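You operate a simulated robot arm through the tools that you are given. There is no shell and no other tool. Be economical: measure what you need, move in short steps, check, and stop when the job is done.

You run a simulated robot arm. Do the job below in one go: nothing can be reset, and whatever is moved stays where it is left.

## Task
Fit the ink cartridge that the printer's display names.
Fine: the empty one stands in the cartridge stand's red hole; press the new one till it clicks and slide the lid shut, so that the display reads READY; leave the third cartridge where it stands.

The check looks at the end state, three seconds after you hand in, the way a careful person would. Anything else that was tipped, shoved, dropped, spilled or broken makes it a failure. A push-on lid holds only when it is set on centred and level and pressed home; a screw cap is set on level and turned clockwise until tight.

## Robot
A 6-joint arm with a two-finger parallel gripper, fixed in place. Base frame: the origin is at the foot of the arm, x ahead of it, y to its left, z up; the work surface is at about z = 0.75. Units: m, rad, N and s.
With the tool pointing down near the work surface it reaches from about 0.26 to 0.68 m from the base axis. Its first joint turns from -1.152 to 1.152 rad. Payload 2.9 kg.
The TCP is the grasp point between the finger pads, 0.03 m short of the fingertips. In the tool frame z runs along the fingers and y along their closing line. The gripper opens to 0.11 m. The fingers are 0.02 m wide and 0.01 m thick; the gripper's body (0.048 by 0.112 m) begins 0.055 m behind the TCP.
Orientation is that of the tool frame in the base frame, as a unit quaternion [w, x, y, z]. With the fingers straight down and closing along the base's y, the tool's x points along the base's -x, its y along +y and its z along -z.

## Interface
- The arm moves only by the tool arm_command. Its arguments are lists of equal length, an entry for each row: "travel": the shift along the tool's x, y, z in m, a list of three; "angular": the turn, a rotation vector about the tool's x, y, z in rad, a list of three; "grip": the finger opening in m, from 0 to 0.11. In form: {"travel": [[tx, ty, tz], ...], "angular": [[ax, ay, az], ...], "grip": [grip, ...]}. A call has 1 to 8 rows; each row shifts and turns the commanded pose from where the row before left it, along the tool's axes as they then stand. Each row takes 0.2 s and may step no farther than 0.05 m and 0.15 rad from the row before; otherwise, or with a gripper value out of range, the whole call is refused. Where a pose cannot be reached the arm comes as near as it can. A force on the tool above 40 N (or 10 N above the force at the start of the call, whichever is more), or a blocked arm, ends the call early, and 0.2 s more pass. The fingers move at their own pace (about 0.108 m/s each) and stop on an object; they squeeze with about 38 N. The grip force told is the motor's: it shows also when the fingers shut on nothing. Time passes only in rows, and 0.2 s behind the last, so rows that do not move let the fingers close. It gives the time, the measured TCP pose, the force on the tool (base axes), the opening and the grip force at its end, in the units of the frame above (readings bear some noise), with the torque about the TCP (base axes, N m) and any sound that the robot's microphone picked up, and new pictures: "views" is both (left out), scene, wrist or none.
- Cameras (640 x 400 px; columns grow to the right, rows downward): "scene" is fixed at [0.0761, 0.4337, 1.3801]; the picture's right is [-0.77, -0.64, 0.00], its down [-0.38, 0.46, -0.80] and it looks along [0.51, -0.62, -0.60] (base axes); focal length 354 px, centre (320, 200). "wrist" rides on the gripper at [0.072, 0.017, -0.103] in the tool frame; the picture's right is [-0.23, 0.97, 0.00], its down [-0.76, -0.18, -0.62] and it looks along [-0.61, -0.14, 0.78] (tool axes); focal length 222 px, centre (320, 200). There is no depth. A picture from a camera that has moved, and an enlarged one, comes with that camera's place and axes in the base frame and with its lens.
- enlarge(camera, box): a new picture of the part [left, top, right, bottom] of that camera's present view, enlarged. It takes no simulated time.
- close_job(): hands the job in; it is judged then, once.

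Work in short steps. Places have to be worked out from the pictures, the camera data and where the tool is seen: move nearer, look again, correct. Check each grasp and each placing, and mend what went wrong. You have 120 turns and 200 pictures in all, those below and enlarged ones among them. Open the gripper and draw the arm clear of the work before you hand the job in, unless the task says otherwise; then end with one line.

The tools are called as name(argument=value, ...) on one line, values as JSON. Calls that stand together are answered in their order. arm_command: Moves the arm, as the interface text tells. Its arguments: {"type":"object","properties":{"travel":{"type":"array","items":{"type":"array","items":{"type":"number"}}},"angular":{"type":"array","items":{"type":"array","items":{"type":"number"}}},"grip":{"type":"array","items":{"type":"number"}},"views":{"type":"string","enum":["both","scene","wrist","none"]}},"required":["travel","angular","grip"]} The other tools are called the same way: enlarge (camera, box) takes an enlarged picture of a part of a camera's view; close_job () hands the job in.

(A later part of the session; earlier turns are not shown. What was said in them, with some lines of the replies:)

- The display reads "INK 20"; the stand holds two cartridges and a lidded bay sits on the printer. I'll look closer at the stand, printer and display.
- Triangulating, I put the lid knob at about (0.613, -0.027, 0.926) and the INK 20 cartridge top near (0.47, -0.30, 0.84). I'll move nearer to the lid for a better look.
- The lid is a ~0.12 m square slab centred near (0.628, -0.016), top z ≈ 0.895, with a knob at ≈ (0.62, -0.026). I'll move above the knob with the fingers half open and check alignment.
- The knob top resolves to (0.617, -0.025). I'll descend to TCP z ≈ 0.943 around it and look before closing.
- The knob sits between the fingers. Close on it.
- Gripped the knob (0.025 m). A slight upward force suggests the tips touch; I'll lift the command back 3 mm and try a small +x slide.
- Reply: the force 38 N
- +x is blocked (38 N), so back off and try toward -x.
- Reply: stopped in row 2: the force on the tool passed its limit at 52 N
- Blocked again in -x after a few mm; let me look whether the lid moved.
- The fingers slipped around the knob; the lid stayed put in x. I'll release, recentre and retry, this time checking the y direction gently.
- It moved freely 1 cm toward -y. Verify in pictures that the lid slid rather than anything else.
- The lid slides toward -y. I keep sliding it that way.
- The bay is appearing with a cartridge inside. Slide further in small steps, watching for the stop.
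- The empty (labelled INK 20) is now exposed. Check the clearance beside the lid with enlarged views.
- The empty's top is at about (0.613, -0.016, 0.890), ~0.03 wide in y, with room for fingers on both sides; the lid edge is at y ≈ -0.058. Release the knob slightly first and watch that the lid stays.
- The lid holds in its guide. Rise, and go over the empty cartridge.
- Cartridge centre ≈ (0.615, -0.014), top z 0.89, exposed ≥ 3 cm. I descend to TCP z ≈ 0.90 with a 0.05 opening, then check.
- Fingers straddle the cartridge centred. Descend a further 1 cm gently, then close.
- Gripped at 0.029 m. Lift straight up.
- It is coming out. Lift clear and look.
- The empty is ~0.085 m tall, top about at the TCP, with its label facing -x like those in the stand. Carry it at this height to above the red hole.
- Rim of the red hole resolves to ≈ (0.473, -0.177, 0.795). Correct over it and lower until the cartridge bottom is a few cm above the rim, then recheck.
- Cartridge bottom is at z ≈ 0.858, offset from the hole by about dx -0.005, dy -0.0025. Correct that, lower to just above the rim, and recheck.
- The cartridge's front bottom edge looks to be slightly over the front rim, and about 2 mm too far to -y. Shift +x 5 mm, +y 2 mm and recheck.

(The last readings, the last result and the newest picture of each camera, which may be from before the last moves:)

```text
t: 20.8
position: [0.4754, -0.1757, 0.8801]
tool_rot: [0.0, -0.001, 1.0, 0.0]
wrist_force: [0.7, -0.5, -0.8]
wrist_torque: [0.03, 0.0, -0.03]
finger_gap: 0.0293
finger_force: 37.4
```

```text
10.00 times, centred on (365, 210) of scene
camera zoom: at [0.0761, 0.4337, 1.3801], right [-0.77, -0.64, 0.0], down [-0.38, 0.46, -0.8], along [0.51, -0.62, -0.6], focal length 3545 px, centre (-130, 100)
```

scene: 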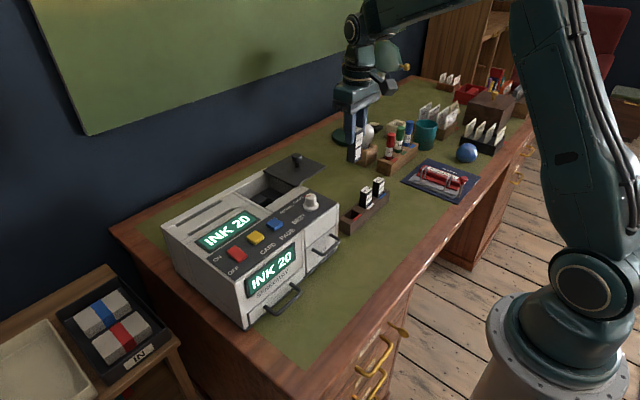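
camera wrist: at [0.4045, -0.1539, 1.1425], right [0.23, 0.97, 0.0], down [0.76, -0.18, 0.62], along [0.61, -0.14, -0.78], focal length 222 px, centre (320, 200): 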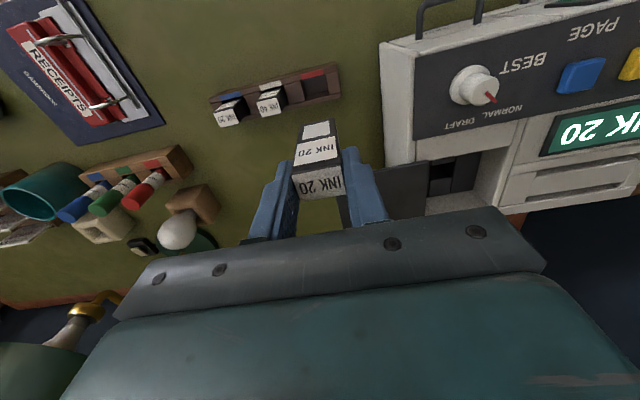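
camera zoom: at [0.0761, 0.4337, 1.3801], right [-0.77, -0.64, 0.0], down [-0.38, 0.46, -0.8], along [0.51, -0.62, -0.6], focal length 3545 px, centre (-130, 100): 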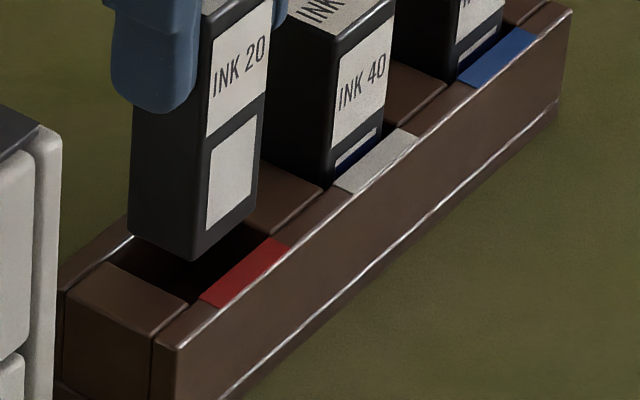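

Now centred in the hole on all sides. Lower in small steps with force watch.

arm_command(travel=[[0, 0, 0.008], [0, 0, 0.008], [0, 0, 0.008], [0, 0, 0.006], [0, 0, 0]], angular=[[0, 0, 0], [0, 0, 0], [0, 0, 0], [0, 0, 0], [0, 0, 0]], grip=[0, 0, 0, 0, 0], views="none")

enlarge(camera="scene", box=[325, 165, 405, 235])

```text
t: 22.0
position: [0.4746, -0.1761, 0.8498]
tool_rot: [0.0, -0.001, 1.0, 0.0]
wrist_force: [-0.9, -0.4, -1.3]
wrist_torque: [0.03, -0.01, 0.02]
finger_gap: 0.0291
finger_force: 38.4
```

```text
5.71 times, centred on (365, 200) of scene
camera zoom: at [0.0761, 0.4337, 1.3801], right [-0.77, -0.64, 0.0], down [-0.38, 0.46, -0.8], along [0.51, -0.62, -0.6], focal length 2026 px, centre (63, 200)
```

zoom: 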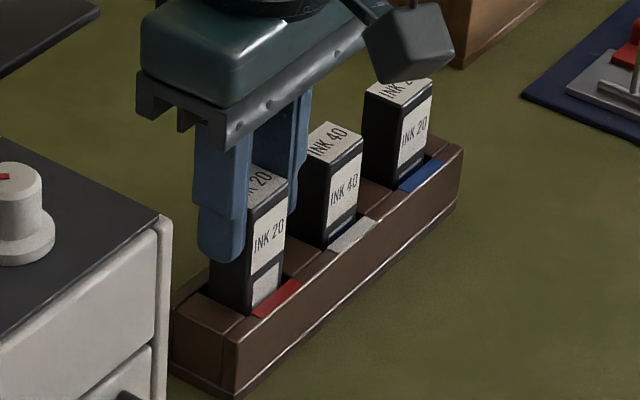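

It's entering freely. Continue down to bottom contact.

arm_command(travel=[[0, 0, 0.004], [0, 0, 0.004], [0, 0, 0.003], [0, 0, 0]], angular=[[0, 0, 0], [0, 0, 0], [0, 0, 0], [0, 0, 0]], grip=[0, 0, 0, 0], views="none")

enlarge(camera="scene", box=[325, 165, 405, 235])

```text
t: 23.0
position: [0.475, -0.1769, 0.8393]
tool_rot: [-0.001, -0.001, 1.0, 0.0]
wrist_force: [-0.2, 0.5, -1.0]
wrist_torque: [-0.02, -0.01, 0.01]
finger_gap: 0.0293
finger_force: 37.6
```

```text
5.71 times, centred on (365, 200) of scene
camera zoom: at [0.0761, 0.4337, 1.3801], right [-0.77, -0.64, 0.0], down [-0.38, 0.46, -0.8], along [0.51, -0.62, -0.6], focal length 2026 px, centre (63, 200)
```

zoom: 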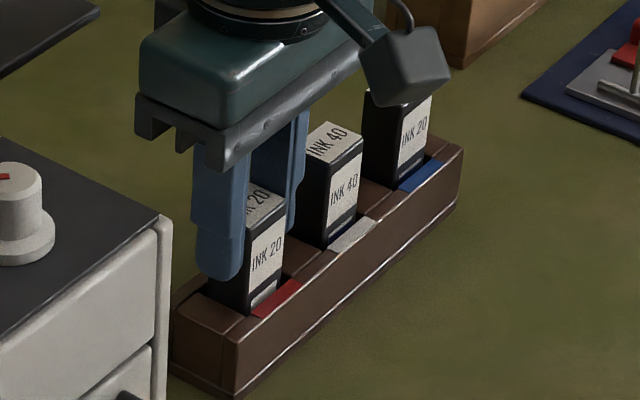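

Nearly level with its neighbours; lower the last few millimetres.

arm_command(travel=[[0, 0, 0.002], [0, 0, 0.002], [0, 0, 0.002], [0, 0, 0]], angular=[[0, 0, 0], [0, 0, 0], [0, 0, 0], [0, 0, 0]], grip=[0, 0, 0, 0], views="none")

enlarge(camera="scene", box=[325, 165, 405, 235])

```text
t: 24.0
position: [0.4786, -0.1771, 0.8353]
tool_rot: [0.004, -0.001, 1.0, -0.003]
wrist_force: [2.4, 4.2, 31.1]
wrist_torque: [0.28, -0.27, -0.01]
finger_gap: 0.029
finger_force: 37.8
```

```text
5.71 times, centred on (365, 200) of scene
camera zoom: at [0.0756, 0.434, 1.38], right [-0.77, -0.64, 0.0], down [-0.38, 0.46, -0.8], along [0.51, -0.62, -0.6], focal length 2026 px, centre (63, 200)
```

zoom: 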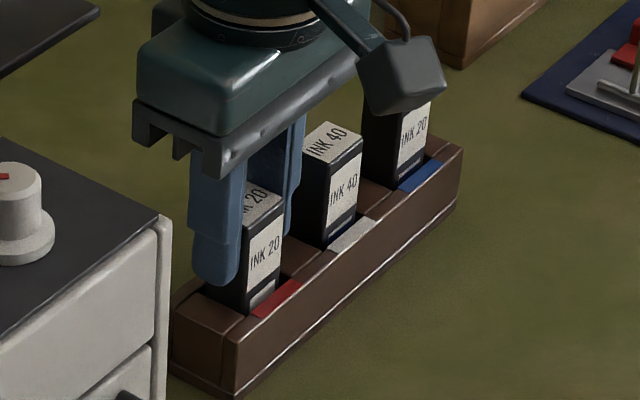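

Firm bottom contact (31 N). Back off 2 mm and open to 0.045.

arm_command(travel=[[0, 0, -0.003], [0, 0, 0], [0, 0, 0]], angular=[[0, 0, 0], [0, 0, 0], [0, 0, 0]], grip=[0, 0.045, 0.045], views="none")

enlarge(camera="scene", box=[325, 165, 405, 235])

enlarge(camera="wrist", box=[220, 80, 400, 230])

```text
t: 24.8
position: [0.4757, -0.1768, 0.8351]
tool_rot: [-0.001, 0.0, 1.0, 0.0]
wrist_force: [0.5, -0.6, 0.1]
wrist_torque: [-0.01, 0.01, 0.03]
finger_gap: 0.0454
finger_force: 0.1
```

```text
5.71 times, centred on (365, 200) of scene
camera zoom: at [0.0761, 0.4337, 1.3801], right [-0.77, -0.64, 0.0], down [-0.38, 0.46, -0.8], along [0.51, -0.62, -0.6], focal length 2026 px, centre (63, 200)
```

zoom: 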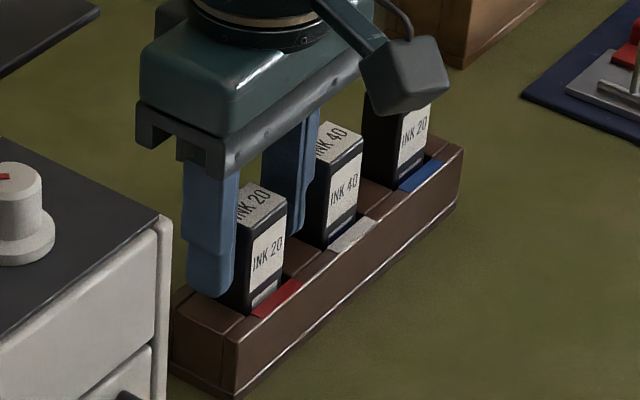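

```text
2.67 times, centred on (310, 155) of wrist
camera zoom: at [0.4028, -0.1595, 0.9381], right [0.23, 0.97, 0.0], down [0.76, -0.18, 0.62], along [0.61, -0.14, -0.78], focal length 592 px, centre (347, 320)
```

zoom: 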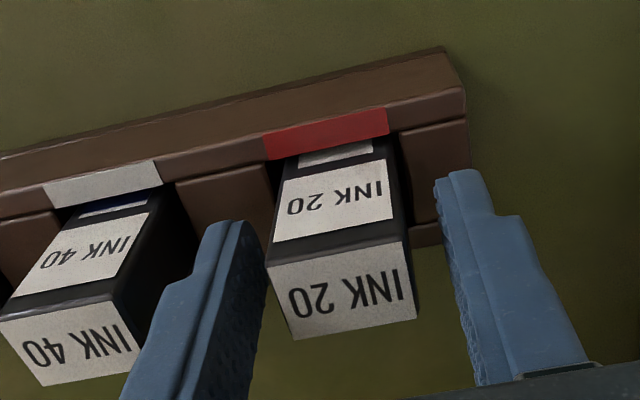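

The empty stands in the red hole. Rise straight up, then move over the blue-hole INK 20.

arm_command(travel=[[0, 0, -0.03], [0, 0, -0.04], [0, 0, -0.04], [0, -0.04, 0], [0, -0.04, 0], [0, -0.03, 0], [0, 0, 0]], angular=[[0, 0, 0], [0, 0, 0], [0, 0, 0], [0, 0, 0], [0, 0, 0], [0, 0, 0], [0, 0, 0]], grip=[0.045, 0.045, 0.045, 0.045, 0.045, 0.045, 0.045], views="both")

enlarge(camera="wrist", box=[230, 50, 430, 200])

enlarge(camera="scene", box=[325, 165, 405, 235])

```text
t: 26.4
position: [0.4773, -0.2845, 0.9469]
tool_rot: [0.0, 0.0, 1.0, 0.0]
wrist_force: [-0.3, 0.2, -0.4]
wrist_torque: [0.01, -0.02, -0.03]
finger_gap: 0.045
finger_force: 0.1
camera wrist: at [0.4047, -0.2667, 1.0504], right [0.23, 0.97, 0.0], down [0.76, -0.18, 0.62], along [0.61, -0.14, -0.78], focal length 222 px, centre (320, 200)
```

scene: 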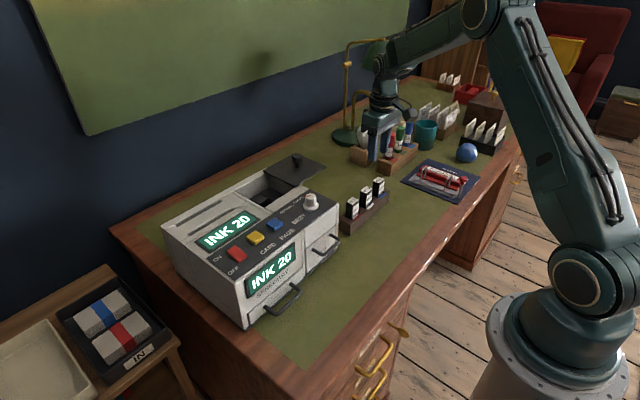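
wrist: 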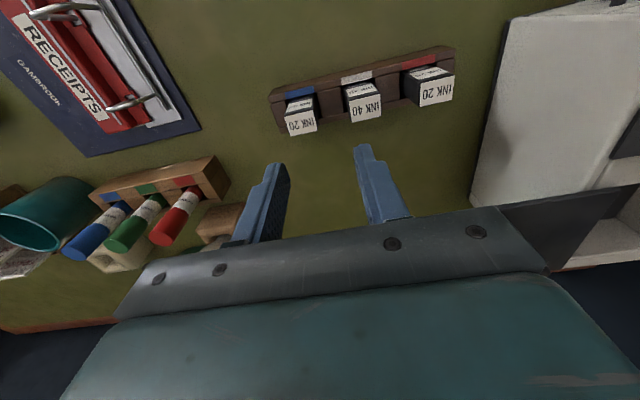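

```text
2.67 times, centred on (330, 125) of wrist
camera zoom: at [0.4047, -0.2667, 1.0504], right [0.23, 0.97, 0.0], down [0.76, -0.18, 0.62], along [0.61, -0.14, -0.78], focal length 592 px, centre (293, 400)
```

zoom: 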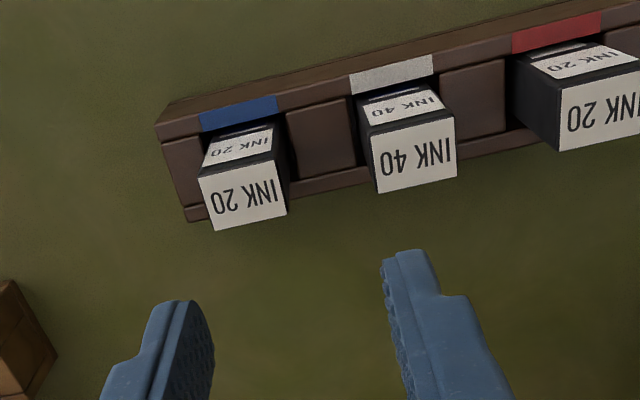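

```text
5.71 times, centred on (365, 200) of scene
camera zoom: at [0.0761, 0.4337, 1.3801], right [-0.77, -0.64, 0.0], down [-0.38, 0.46, -0.8], along [0.51, -0.62, -0.6], focal length 2026 px, centre (63, 200)
```

zoom: 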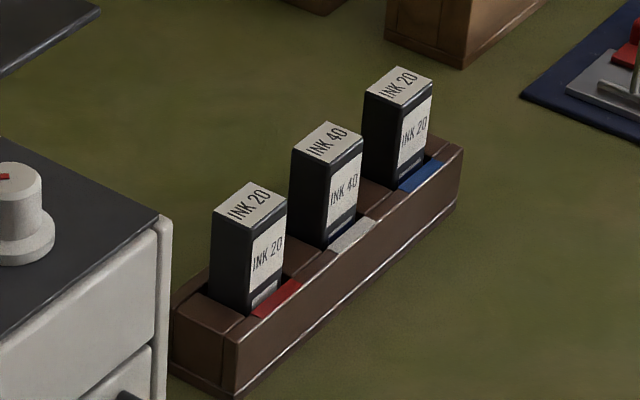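

INK 20 resolves to (0.476, -0.299), top z ≈ 0.836 (pitch 0.06, consistent). Shift over it and descend partway.

arm_command(travel=[[0.001, -0.0145, 0], [0, 0, 0.04], [0, 0, 0.025], [0, 0, 0]], angular=[[0, 0, 0], [0, 0, 0], [0, 0, 0], [0, 0, 0]], grip=[0.05, 0.05, 0.05, 0.05], views="none")

enlarge(camera="wrist", box=[220, 80, 420, 230])

```text
t: 27.4
position: [0.476, -0.2995, 0.8815]
tool_rot: [0.0, 0.0, 1.0, 0.0]
wrist_force: [0.5, 0.4, 0.0]
wrist_torque: [0.01, 0.0, 0.02]
finger_gap: 0.05
finger_force: 0.0
```

```text
2.67 times, centred on (320, 155) of wrist
camera zoom: at [0.4032, -0.2825, 0.9847], right [0.23, 0.97, 0.0], down [0.76, -0.18, 0.62], along [0.61, -0.14, -0.78], focal length 592 px, centre (320, 320)
```

zoom: 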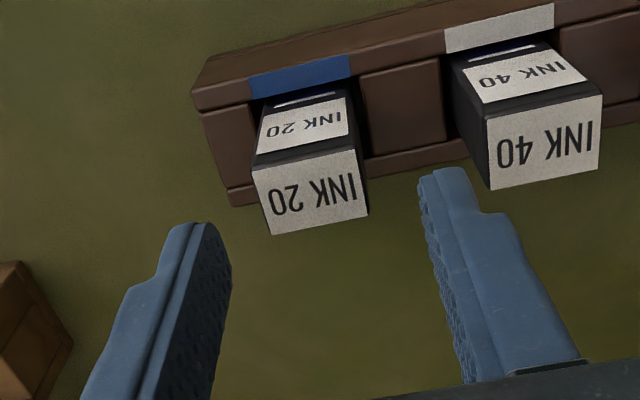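

Aligned. Descend around it and grip.

arm_command(travel=[[0, -0.001, 0.02], [0, 0, 0.015], [0, 0, 0.007], [0, 0, 0], [0, 0, 0], [0, 0, 0]], angular=[[0, 0, 0], [0, 0, 0], [0, 0, 0], [0, 0, 0], [0, 0, 0], [0, 0, 0]], grip=[0.048, 0.048, 0.048, 0.02, 0.0, 0.0], views="none")

enlarge(camera="wrist", box=[220, 80, 420, 230])

enlarge(camera="scene", box=[325, 165, 405, 235])

```text
t: 28.8
position: [0.4754, -0.3001, 0.8388]
tool_rot: [0.001, 0.0, 1.0, 0.0]
wrist_force: [0.9, -0.4, -0.3]
wrist_torque: [0.0, 0.0, 0.02]
finger_gap: 0.0292
finger_force: 37.9
```

```text
2.67 times, centred on (320, 155) of wrist
camera zoom: at [0.403, -0.2841, 0.9422], right [0.23, 0.97, 0.0], down [0.76, -0.18, 0.62], along [0.61, -0.14, -0.78], focal length 592 px, centre (320, 320)
```

zoom: 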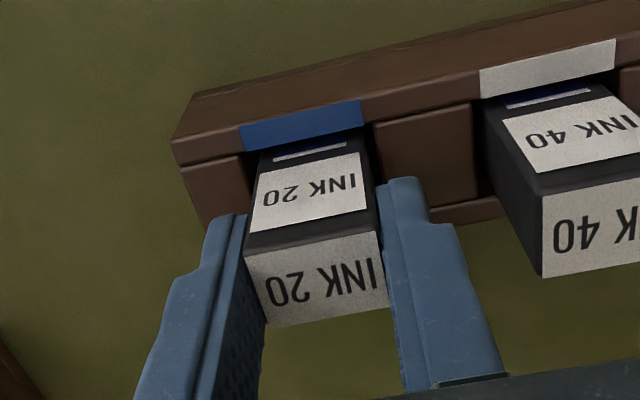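

```text
5.71 times, centred on (365, 200) of scene
camera zoom: at [0.0761, 0.4337, 1.3801], right [-0.77, -0.64, 0.0], down [-0.38, 0.46, -0.8], along [0.51, -0.62, -0.6], focal length 2026 px, centre (63, 200)
```

zoom: 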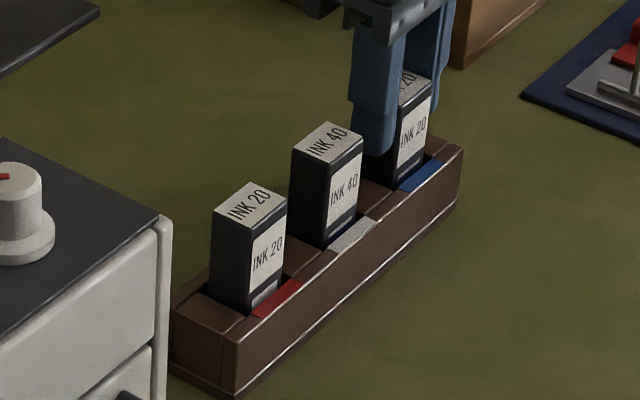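

Gripped (0.029 m). Lift straight up to z ≈ 1.04.

arm_command(travel=[[0, 0, -0.02], [0, 0, -0.04], [0, 0, -0.05], [0, 0, -0.05], [0, 0, -0.045], [0, 0, 0]], angular=[[0, 0, 0], [0, 0, 0], [0, 0, 0], [0, 0, 0], [0, 0, 0], [0, 0, 0]], grip=[0, 0, 0, 0, 0, 0], views="scene")

```text
t: 30.2
position: [0.4741, -0.3019, 1.0449]
tool_rot: [0.0, -0.002, 1.0, 0.0]
wrist_force: [0.3, 0.1, -0.4]
wrist_torque: [0.03, 0.02, -0.02]
finger_gap: 0.0294
finger_force: 38.1
```

scene: 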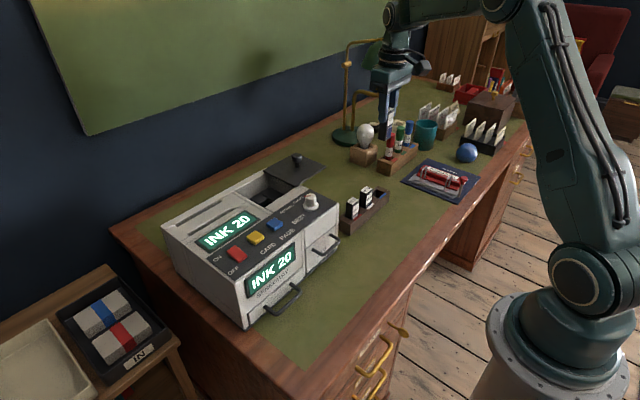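

Stand undisturbed, two cartridges left in it. Carry the new one over the bay at this height, toward (0.618, -0.015).

arm_command(travel=[[-0.018, 0.04, 0], [-0.018, 0.04, 0], [-0.018, 0.04, 0], [-0.018, 0.04, 0], [-0.018, 0.04, 0], [-0.018, 0.04, 0], [-0.018, 0.04, 0], [-0.018, 0.007, 0]], angular=[[0, 0, 0], [0, 0, 0], [0, 0, 0], [0, 0, 0], [0, 0, 0], [0, 0, 0], [0, 0, 0], [0, 0, 0]], grip=[0, 0, 0, 0, 0, 0, 0, 0], views="none")

arm_command(travel=[[0, 0, 0.02], [0, 0, 0.02], [0, 0, 0]], angular=[[0, 0, 0], [0, 0, 0], [0, 0, 0]], grip=[0, 0, 0], views="none")

enlarge(camera="wrist", box=[220, 40, 420, 200])

enlarge(camera="scene", box=[230, 130, 330, 220])

```text
t: 32.0
position: [0.6192, -0.0135, 1.0437]
tool_rot: [0.0, 0.001, 1.0, 0.0]
wrist_force: [-1.0, -0.5, -0.9]
wrist_torque: [0.0, -0.01, 0.0]
finger_gap: 0.0289
finger_force: 38.0
```

```text
t: 32.8
position: [0.6185, -0.0148, 1.0021]
tool_rot: [-0.001, 0.0, 1.0, -0.001]
wrist_force: [-0.8, -0.2, -1.9]
wrist_torque: [-0.04, -0.02, 0.02]
finger_gap: 0.0294
finger_force: 38.7
```

```text
2.50 times, centred on (320, 120) of wrist
camera zoom: at [0.5459, 0.0019, 1.1057], right [0.23, 0.97, 0.0], down [0.76, -0.18, 0.62], along [0.61, -0.14, -0.78], focal length 555 px, centre (320, 400)
```

zoom: 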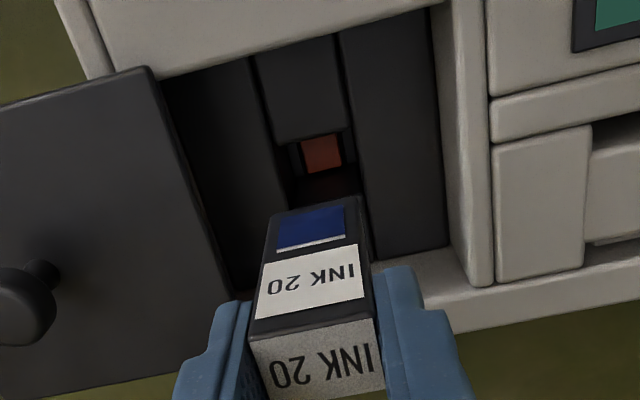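

```text
4.44 times, centred on (280, 175) of scene
camera zoom: at [0.0761, 0.4337, 1.3801], right [-0.77, -0.64, 0.0], down [-0.38, 0.46, -0.8], along [0.51, -0.62, -0.6], focal length 1575 px, centre (498, 311)
```

zoom: 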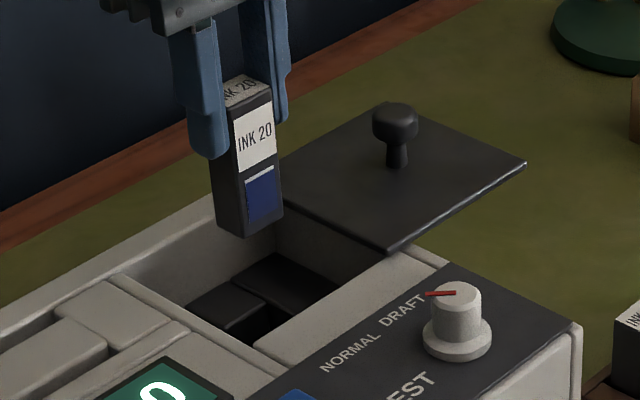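

Blue fill shows it's the full one. Alignment matches the pose where the empty was pulled. Lower to just above the slot and check.

arm_command(travel=[[0, 0, 0.02], [0, 0, 0.02], [0, 0, 0.01], [0, 0, 0]], angular=[[0, 0, 0], [0, 0, 0], [0, 0, 0], [0, 0, 0]], grip=[0, 0, 0, 0], views="none")

enlarge(camera="wrist", box=[270, 80, 370, 160])

enlarge(camera="scene", box=[240, 160, 310, 215])

```text
t: 33.8
position: [0.6205, -0.0149, 0.9539]
tool_rot: [0.0, -0.001, 1.0, 0.0]
wrist_force: [-0.5, -0.2, -0.1]
wrist_torque: [0.01, -0.02, -0.01]
finger_gap: 0.0292
finger_force: 37.9
```

```text
5.00 times, centred on (320, 120) of wrist
camera zoom: at [0.5474, 0.0018, 1.0572], right [0.23, 0.97, 0.0], down [0.76, -0.18, 0.62], along [0.61, -0.14, -0.78], focal length 1111 px, centre (320, 600)
```

zoom: 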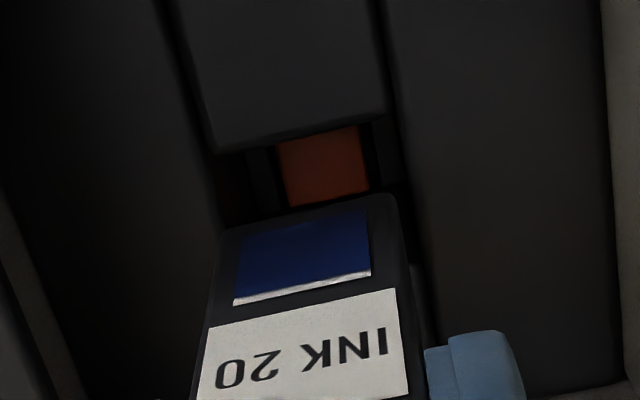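

```text
7.27 times, centred on (275, 188) of scene
camera zoom: at [0.0761, 0.4337, 1.3801], right [-0.77, -0.64, 0.0], down [-0.38, 0.46, -0.8], along [0.51, -0.62, -0.6], focal length 2578 px, centre (647, 291)
```

zoom: 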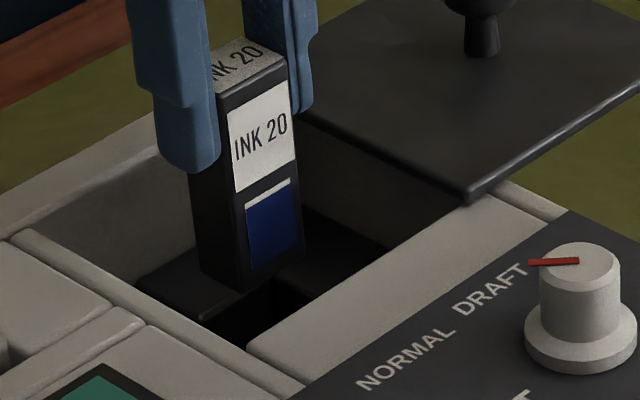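

Cartridge is over the slot, same place as the empty was; nudge -1.5 mm in x and descend stepwise with force watch.

arm_command(travel=[[0.0015, 0, 0.006], [0, 0, 0.006], [0, 0, 0.006], [0, 0, 0.006], [0, 0, 0]], angular=[[0, 0, 0], [0, 0, 0], [0, 0, 0], [0, 0, 0], [0, 0, 0]], grip=[0, 0, 0, 0, 0], views="none")

enlarge(camera="scene", box=[240, 160, 310, 215])

enlarge(camera="wrist", box=[250, 80, 390, 200])

```text
t: 35.0
position: [0.6162, -0.0142, 0.9287]
tool_rot: [0.0, -0.002, 1.0, 0.001]
wrist_force: [-0.6, 0.2, -0.6]
wrist_torque: [-0.01, -0.01, -0.03]
finger_gap: 0.0292
finger_force: 37.9
```

```text
7.27 times, centred on (275, 188) of scene
camera zoom: at [0.0761, 0.4337, 1.3801], right [-0.77, -0.64, 0.0], down [-0.38, 0.46, -0.8], along [0.51, -0.62, -0.6], focal length 2578 px, centre (647, 291)
```

zoom: 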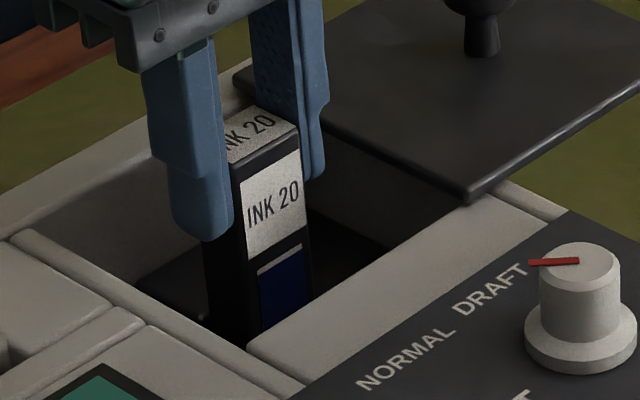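

```text
3.33 times, centred on (320, 140) of wrist
camera zoom: at [0.5443, 0.0024, 1.0327], right [0.23, 0.97, 0.0], down [0.76, -0.18, 0.62], along [0.61, -0.14, -0.78], focal length 740 px, centre (320, 400)
```

zoom: 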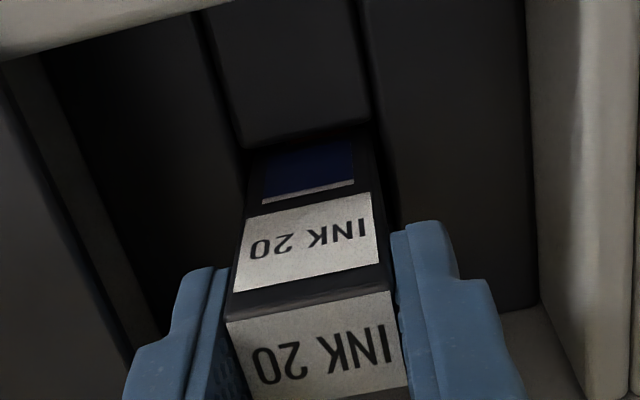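

It is entering the slot without force. Continue down.

arm_command(travel=[[0, 0, 0.006], [0, 0, 0.006], [0, 0, 0.006], [0, 0, 0.006], [0, 0, 0]], angular=[[0, 0, 0], [0, 0, 0], [0, 0, 0], [0, 0, 0], [0, 0, 0]], grip=[0, 0, 0, 0, 0], views="none")

enlarge(camera="wrist", box=[250, 80, 390, 200])

```text
t: 36.2
position: [0.6168, -0.0152, 0.9059]
tool_rot: [0.0, -0.001, 1.0, 0.0]
wrist_force: [-0.2, 0.6, -0.5]
wrist_torque: [-0.01, -0.01, -0.01]
finger_gap: 0.0292
finger_force: 38.1
```

```text
3.33 times, centred on (320, 140) of wrist
camera zoom: at [0.5439, 0.003, 1.0088], right [0.23, 0.97, 0.0], down [0.76, -0.18, 0.62], along [0.61, -0.14, -0.78], focal length 740 px, centre (320, 400)
```

zoom: 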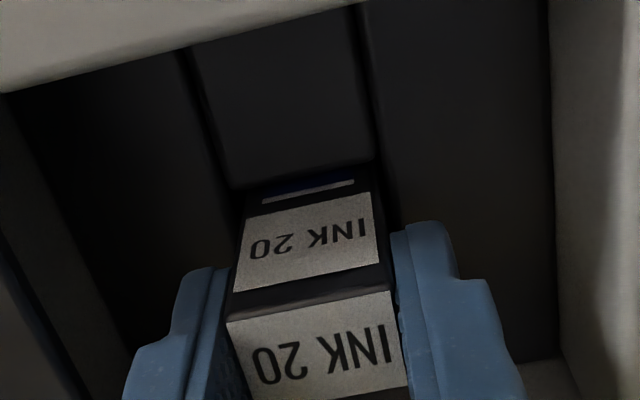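

Going in well; lower to the seating height and press for the click.

arm_command(travel=[[0, 0, 0.005], [0, 0, 0.004], [0, 0, 0.003], [0, 0, 0.002], [0, 0, 0.002], [0, 0, 0]], angular=[[0, 0, 0], [0, 0, 0], [0, 0, 0], [0, 0, 0], [0, 0, 0], [0, 0, 0]], grip=[0, 0, 0, 0, 0, 0], views="none")

enlarge(camera="wrist", box=[250, 80, 390, 200])

```text
t: 37.6
position: [0.6168, -0.0158, 0.89]
tool_rot: [0.0, 0.0, 1.0, -0.001]
wrist_force: [-3.6, -2.8, 14.2]
wrist_torque: [-0.13, 0.35, 0.01]
finger_gap: 0.0294
finger_force: 37.9
```

```text
3.33 times, centred on (320, 140) of wrist
camera zoom: at [0.5435, 0.0024, 0.994], right [0.23, 0.97, 0.0], down [0.76, -0.18, 0.62], along [0.61, -0.14, -0.78], focal length 740 px, centre (320, 400)
```

zoom: 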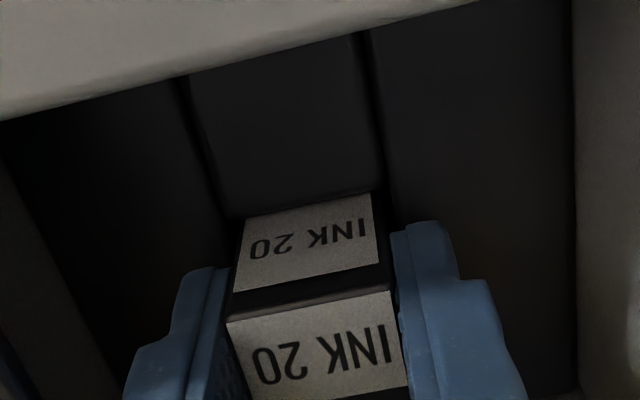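

14 N contact, no click yet. Press further in 1.5 mm steps.

arm_command(travel=[[0, 0, 0.0015], [0, 0, 0.0015], [0, 0, 0.0015], [0, 0, 0]], angular=[[0, 0, 0], [0, 0, 0], [0, 0, 0], [0, 0, 0]], grip=[0, 0, 0, 0], views="none")

```text
t: 38.6
position: [0.6179, -0.0148, 0.8887]
tool_rot: [0.003, 0.0, 1.0, 0.0]
wrist_force: [-3.3, -5.2, 30.5]
wrist_torque: [-0.21, 0.01, 0.0]
finger_gap: 0.0292
finger_force: 38.1
```

30 N, no click. A bit more.

arm_command(travel=[[0, 0, 0.0015], [0, 0, 0.001], [0, 0, 0.001], [0, 0, 0]], angular=[[0, 0, 0], [0, 0, 0], [0, 0, 0], [0, 0, 0]], grip=[0, 0, 0, 0], views="none")

enlarge(camera="wrist", box=[250, 80, 390, 200])

enlarge(camera="scene", box=[190, 150, 330, 260])

```text
t: 39.6
position: [0.6179, -0.0152, 0.8847]
tool_rot: [0.004, -0.002, 1.0, -0.001]
wrist_force: [-4.9, 2.9, 31.9]
wrist_torque: [0.06, 0.08, 0.0]
finger_gap: 0.0294
finger_force: 38.1
```

```text
3.33 times, centred on (320, 140) of wrist
camera zoom: at [0.545, 0.0021, 0.9882], right [0.22, 0.97, 0.0], down [0.76, -0.18, 0.63], along [0.61, -0.14, -0.78], focal length 740 px, centre (320, 400)
```

zoom: 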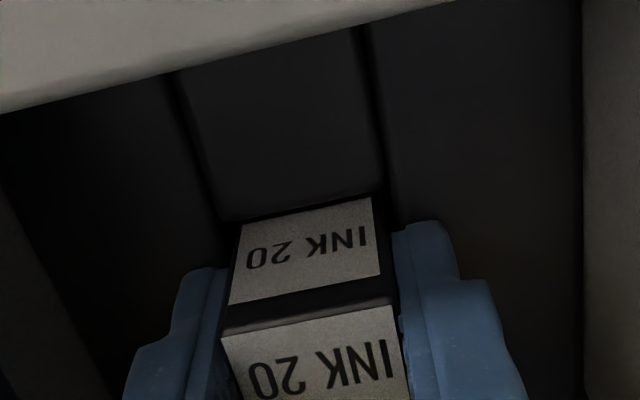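

```text
3.64 times, centred on (260, 205) of scene
camera zoom: at [0.0753, 0.4338, 1.3801], right [-0.77, -0.64, 0.0], down [-0.38, 0.46, -0.8], along [0.51, -0.62, -0.6], focal length 1289 px, centre (538, 182)
```

zoom: 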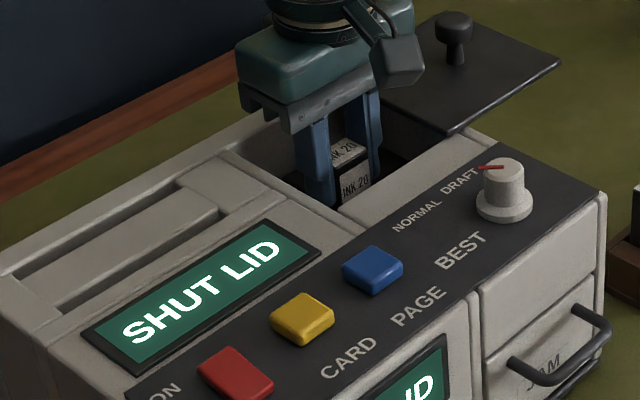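

The display now reads "SHUT LID", so the cartridge is sensed. I heard no click reported, so I'll release, rise, and press its top with closed fingers to be sure.

arm_command(travel=[[0, 0, 0], [0, 0, 0], [0, 0, -0.02], [0, 0, -0.02], [0, 0, 0], [0, 0, 0]], angular=[[0, 0, 0], [0, 0, 0], [0, 0, 0], [0, 0, 0], [0, 0, 0], [0, 0, 0]], grip=[0.046, 0.046, 0.046, 0.046, 0.0, 0.0], views="none")

enlarge(camera="wrist", box=[240, 70, 400, 200])

enlarge(camera="scene", box=[190, 150, 330, 260])

```text
t: 41.0
position: [0.6183, -0.0156, 0.9214]
tool_rot: [0.0, 0.0, 1.0, 0.0]
wrist_force: [0.1, -0.5, -0.4]
wrist_torque: [0.01, -0.04, -0.01]
finger_gap: 0.0
finger_force: 38.3
```

```text
3.08 times, centred on (320, 135) of wrist
camera zoom: at [0.5459, 0.0015, 1.0254], right [0.23, 0.97, 0.0], down [0.76, -0.18, 0.62], along [0.61, -0.14, -0.78], focal length 684 px, centre (320, 400)
```

zoom: 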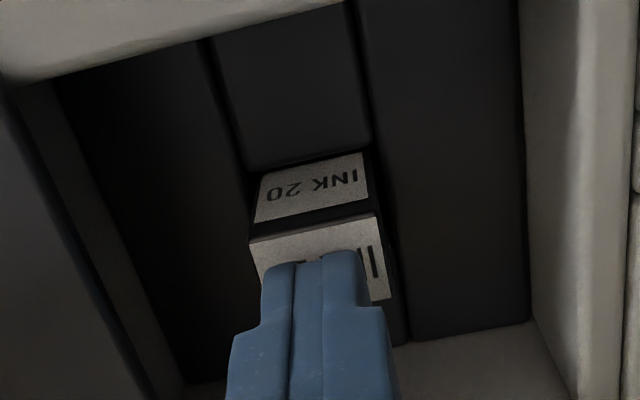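

```text
3.64 times, centred on (260, 205) of scene
camera zoom: at [0.0761, 0.4337, 1.3801], right [-0.77, -0.64, 0.0], down [-0.38, 0.46, -0.8], along [0.51, -0.62, -0.6], focal length 1289 px, centre (538, 182)
```

zoom: 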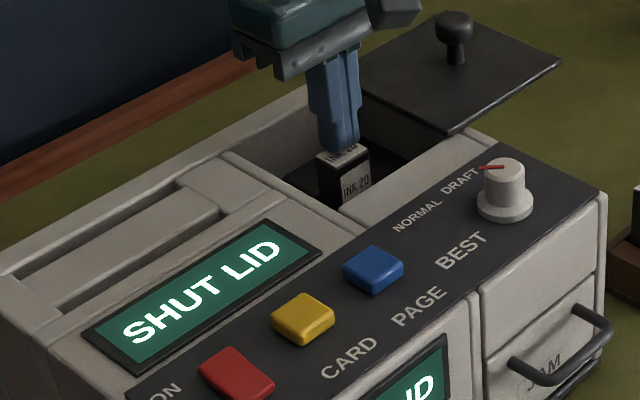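

Closed fingertips are right on the cartridge top; press straight down gently.

arm_command(travel=[[0, 0, 0.002], [0, 0, 0.002], [0, 0, 0.002], [0, 0, 0.002], [0, 0, 0]], angular=[[0, 0, 0], [0, 0, 0], [0, 0, 0], [0, 0, 0], [0, 0, 0]], grip=[0, 0, 0, 0, 0], views="none")

```text
t: 42.3
position: [0.6197, -0.0152, 0.9176]
tool_rot: [0.005, -0.001, 1.0, -0.001]
wrist_force: [-1.6, 0.6, 7.1]
wrist_torque: [-0.01, 0.14, 0.01]
finger_gap: 0.0
finger_force: 37.6
stopped in row 5: the force on the tool passed its limit at 41 N (the readings are from after the stop); the commanded pose is now the measured one
```

A 41 N press moved it no further, so it is bottomed, and the display asks to shut the lid. Rise and move above the knob.

arm_command(travel=[[0, 0, -0.03], [0, 0, -0.05], [0, -0.04, 0], [0, -0.04, 0], [0.001, -0.03, 0], [0, 0, 0]], angular=[[0, 0.01, 0], [0, 0, 0], [0, 0, 0], [0, 0, 0], [0, 0, 0], [0, 0, 0]], grip=[0, 0.05, 0.05, 0.05, 0.05, 0.05], views="wrist")

enlarge(camera="scene", box=[190, 150, 330, 260])

```text
t: 43.7
position: [0.6195, -0.1267, 0.9977]
tool_rot: [-0.001, -0.001, 1.0, 0.0]
wrist_force: [0.3, 0.9, -0.3]
wrist_torque: [-0.01, 0.0, 0.03]
finger_gap: 0.0498
finger_force: 0.0
camera wrist: at [0.5461, -0.1099, 1.1007], right [0.23, 0.97, 0.0], down [0.76, -0.18, 0.62], along [0.61, -0.14, -0.78], focal length 222 px, centre (320, 200)
```

wrist: 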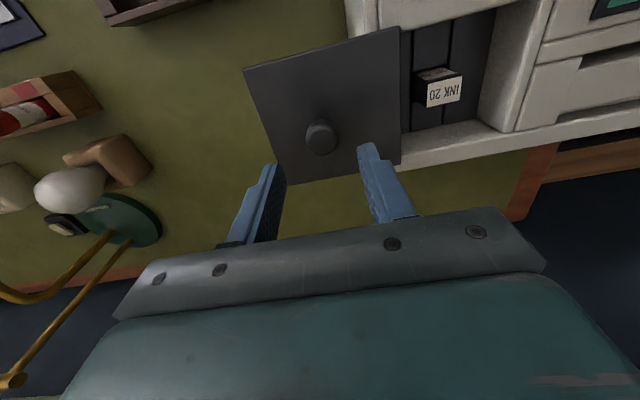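

```text
3.64 times, centred on (260, 205) of scene
camera zoom: at [0.0761, 0.4337, 1.3801], right [-0.77, -0.64, 0.0], down [-0.38, 0.46, -0.8], along [0.51, -0.62, -0.6], focal length 1289 px, centre (538, 182)
```

zoom: 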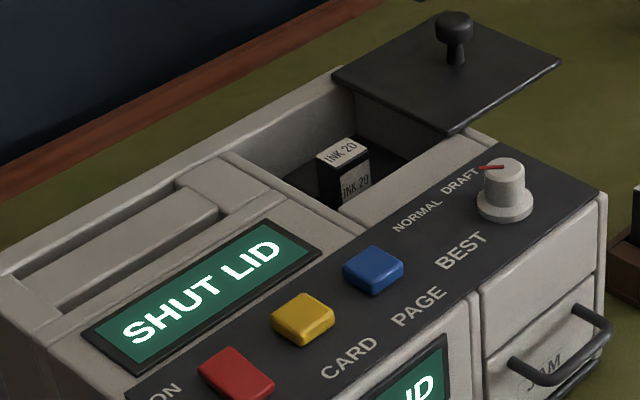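

Knob at (0.617, -0.125). Descend over it and close.

arm_command(travel=[[0.002, 0.001, 0.03], [0, 0, 0.024], [0, 0, 0], [0, 0, 0], [0, 0, 0]], angular=[[0, 0, 0], [0, 0, 0], [0, 0, 0], [0, 0, 0], [0, 0, 0]], grip=[0.05, 0.05, 0.02, 0, 0], views="wrist")

```text
t: 44.9
position: [0.6138, -0.1241, 0.9441]
tool_rot: [-0.002, -0.001, 1.0, 0.0]
wrist_force: [-1.9, 0.2, -3.6]
wrist_torque: [-0.01, -0.14, 0.03]
finger_gap: 0.0253
finger_force: 45.6
camera wrist: at [0.5421, -0.1081, 1.0471], right [0.23, 0.97, 0.0], down [0.76, -0.18, 0.62], along [0.6, -0.14, -0.78], focal length 222 px, centre (320, 200)
```

wrist: 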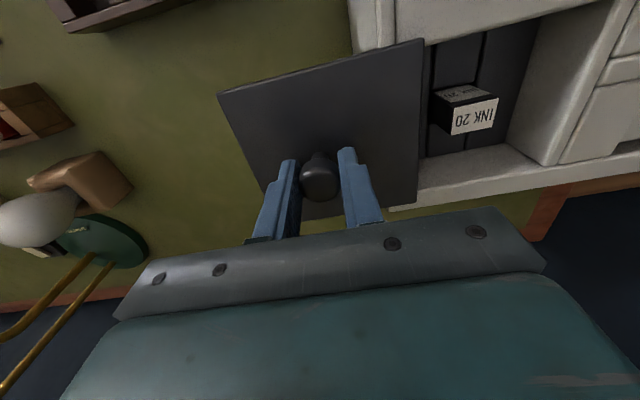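

Knob held. Slide the lid +y to its closed position (knob y ≈ -0.025).

arm_command(travel=[[0, 0.015, 0], [0, 0.015, 0], [0, 0.015, 0], [0, 0.015, 0], [0, 0.015, 0], [0, 0.015, 0], [0, 0.007, 0], [0, 0, 0]], angular=[[0, 0, 0], [0, 0, 0], [0, 0, 0], [0, 0, 0], [0, 0, 0], [0, 0, 0], [0, 0, 0], [0, 0, 0]], grip=[0, 0, 0, 0, 0, 0, 0, 0], views="none")

enlarge(camera="scene", box=[190, 140, 330, 260])

```text
t: 46.7
position: [0.6137, -0.0271, 0.9439]
tool_rot: [-0.002, -0.001, 1.0, 0.0]
wrist_force: [-11.5, -0.2, -16.0]
wrist_torque: [0.03, 0.59, 0.0]
finger_gap: 0.0255
finger_force: 45.2
```

```text
3.33 times, centred on (260, 200) of scene
camera zoom: at [0.0761, 0.4337, 1.3801], right [-0.77, -0.64, 0.0], down [-0.38, 0.46, -0.8], along [0.51, -0.62, -0.6], focal length 1182 px, centre (520, 200)
```

zoom: 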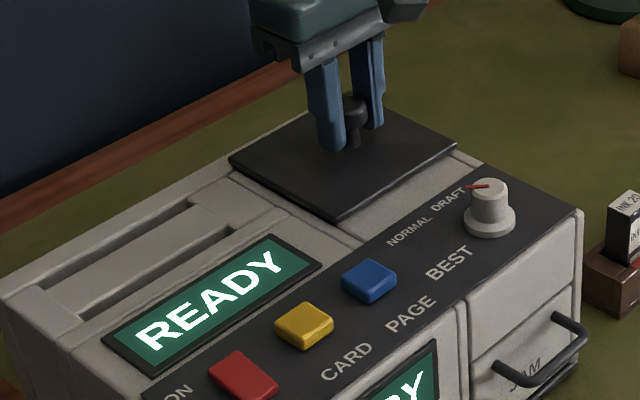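

The display reads READY. Push the last few mm to the stop, then release and withdraw.

arm_command(travel=[[0, 0.002, 0], [0, 0.001, 0], [0, 0, 0]], angular=[[0, 0, 0], [0, 0, 0], [0, 0, 0]], grip=[0, 0, 0], views="none")

arm_command(travel=[[0, 0, 0], [0, 0, 0], [0, 0, -0.03], [0, 0, -0.05], [0.03, 0, -0.04], [0.05, 0, -0.03], [0, 0, 0]], angular=[[0, 0, 0], [0, 0, 0], [0, 0, 0], [0, 0, 0], [0, 0, 0], [0, 0, 0], [0, 0, 0]], grip=[0.05, 0.05, 0.06, 0.06, 0.08, 0.1, 0.1], views="both")

enlarge(camera="scene", box=[190, 140, 400, 260])

```text
t: 47.5
position: [0.6154, -0.0247, 0.9443]
tool_rot: [-0.002, 0.0, 1.0, 0.0]
wrist_force: [-16.6, -3.2, -11.7]
wrist_torque: [-0.01, 0.15, 0.07]
finger_gap: 0.0251
finger_force: 44.6
```

```text
refused: row 6 steps farther than a row can; nothing moved
```

```text
3.05 times, centred on (295, 200) of scene
camera zoom: at [0.0759, 0.4336, 1.3801], right [-0.77, -0.64, 0.0], down [-0.38, 0.46, -0.8], along [0.51, -0.62, -0.6], focal length 1080 px, centre (396, 200)
```

zoom: 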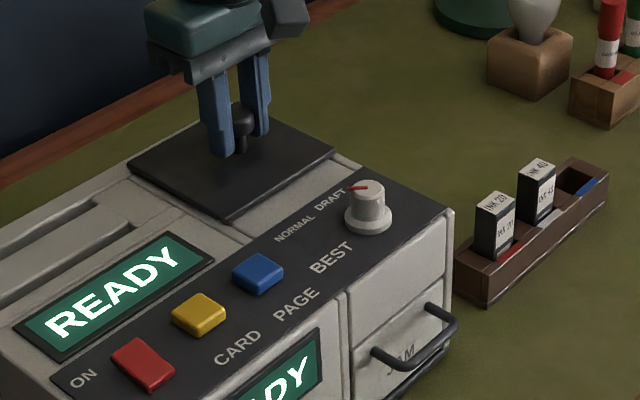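

The withdrawal was refused for step size; redo it with smaller steps.

arm_command(travel=[[0, 0, 0], [0, 0, 0], [0, 0, -0.03], [0, 0, -0.04], [0.02, 0, -0.04], [0.03, 0, -0.03], [0.03, 0, -0.02], [0, 0, 0]], angular=[[0, 0, 0], [0, 0, 0], [0, 0, 0], [0, 0, 0], [0, 0, 0], [0, 0, 0], [0, 0, 0], [0, 0, 0]], grip=[0.05, 0.05, 0.06, 0.06, 0.08, 0.1, 0.1, 0.1], views="both")

enlarge(camera="scene", box=[190, 140, 400, 260])

```text
t: 49.3
position: [0.5373, -0.0232, 1.1038]
tool_rot: [-0.001, -0.002, 1.0, 0.0]
wrist_force: [-0.8, -0.7, -1.4]
wrist_torque: [0.0, 0.01, -0.01]
finger_gap: 0.1002
finger_force: 0.1
camera wrist: at [0.4642, -0.0056, 1.2068], right [0.23, 0.97, 0.0], down [0.76, -0.18, 0.62], along [0.61, -0.14, -0.78], focal length 222 px, centre (320, 200)
```

scene: 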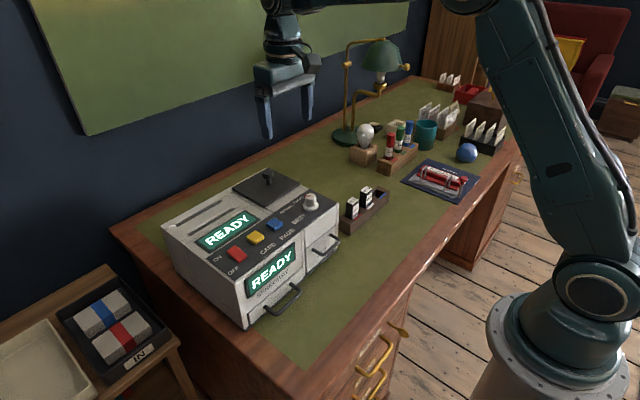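
wrist: 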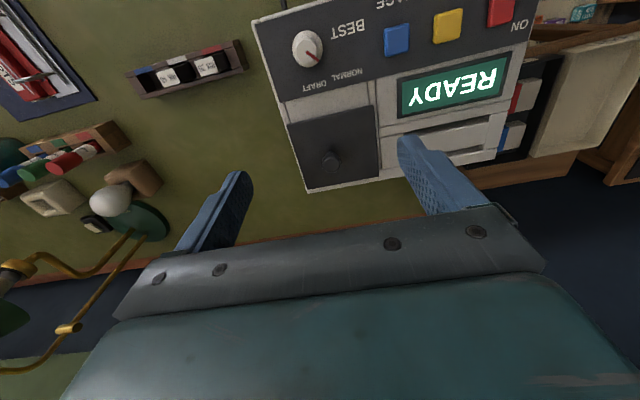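

```text
3.05 times, centred on (295, 200) of scene
camera zoom: at [0.0761, 0.4337, 1.3801], right [-0.77, -0.64, 0.0], down [-0.38, 0.46, -0.8], along [0.51, -0.62, -0.6], focal length 1080 px, centre (396, 200)
```

zoom: 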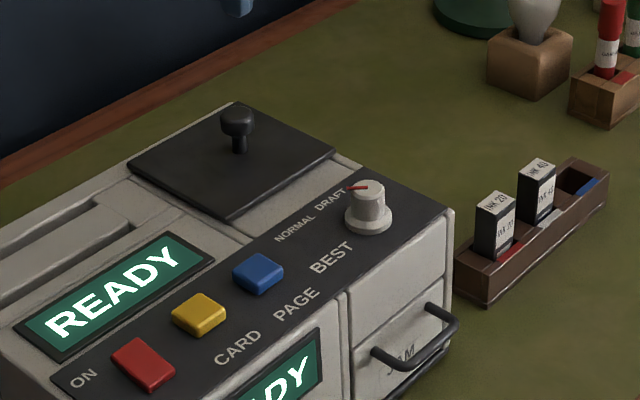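

The lid is shut, the display reads READY, the empty stands in the red hole, INK 40 is untouched, and the arm is clear. Handing in.

close_job()

```text
The job is handed in.
```

The new INK 20 cartridge is fitted and pressed down to its stop, though the microphone reported no click; the lid is shut and the display reads READY, the empty stands in the red hole, and INK 40 is where it was.
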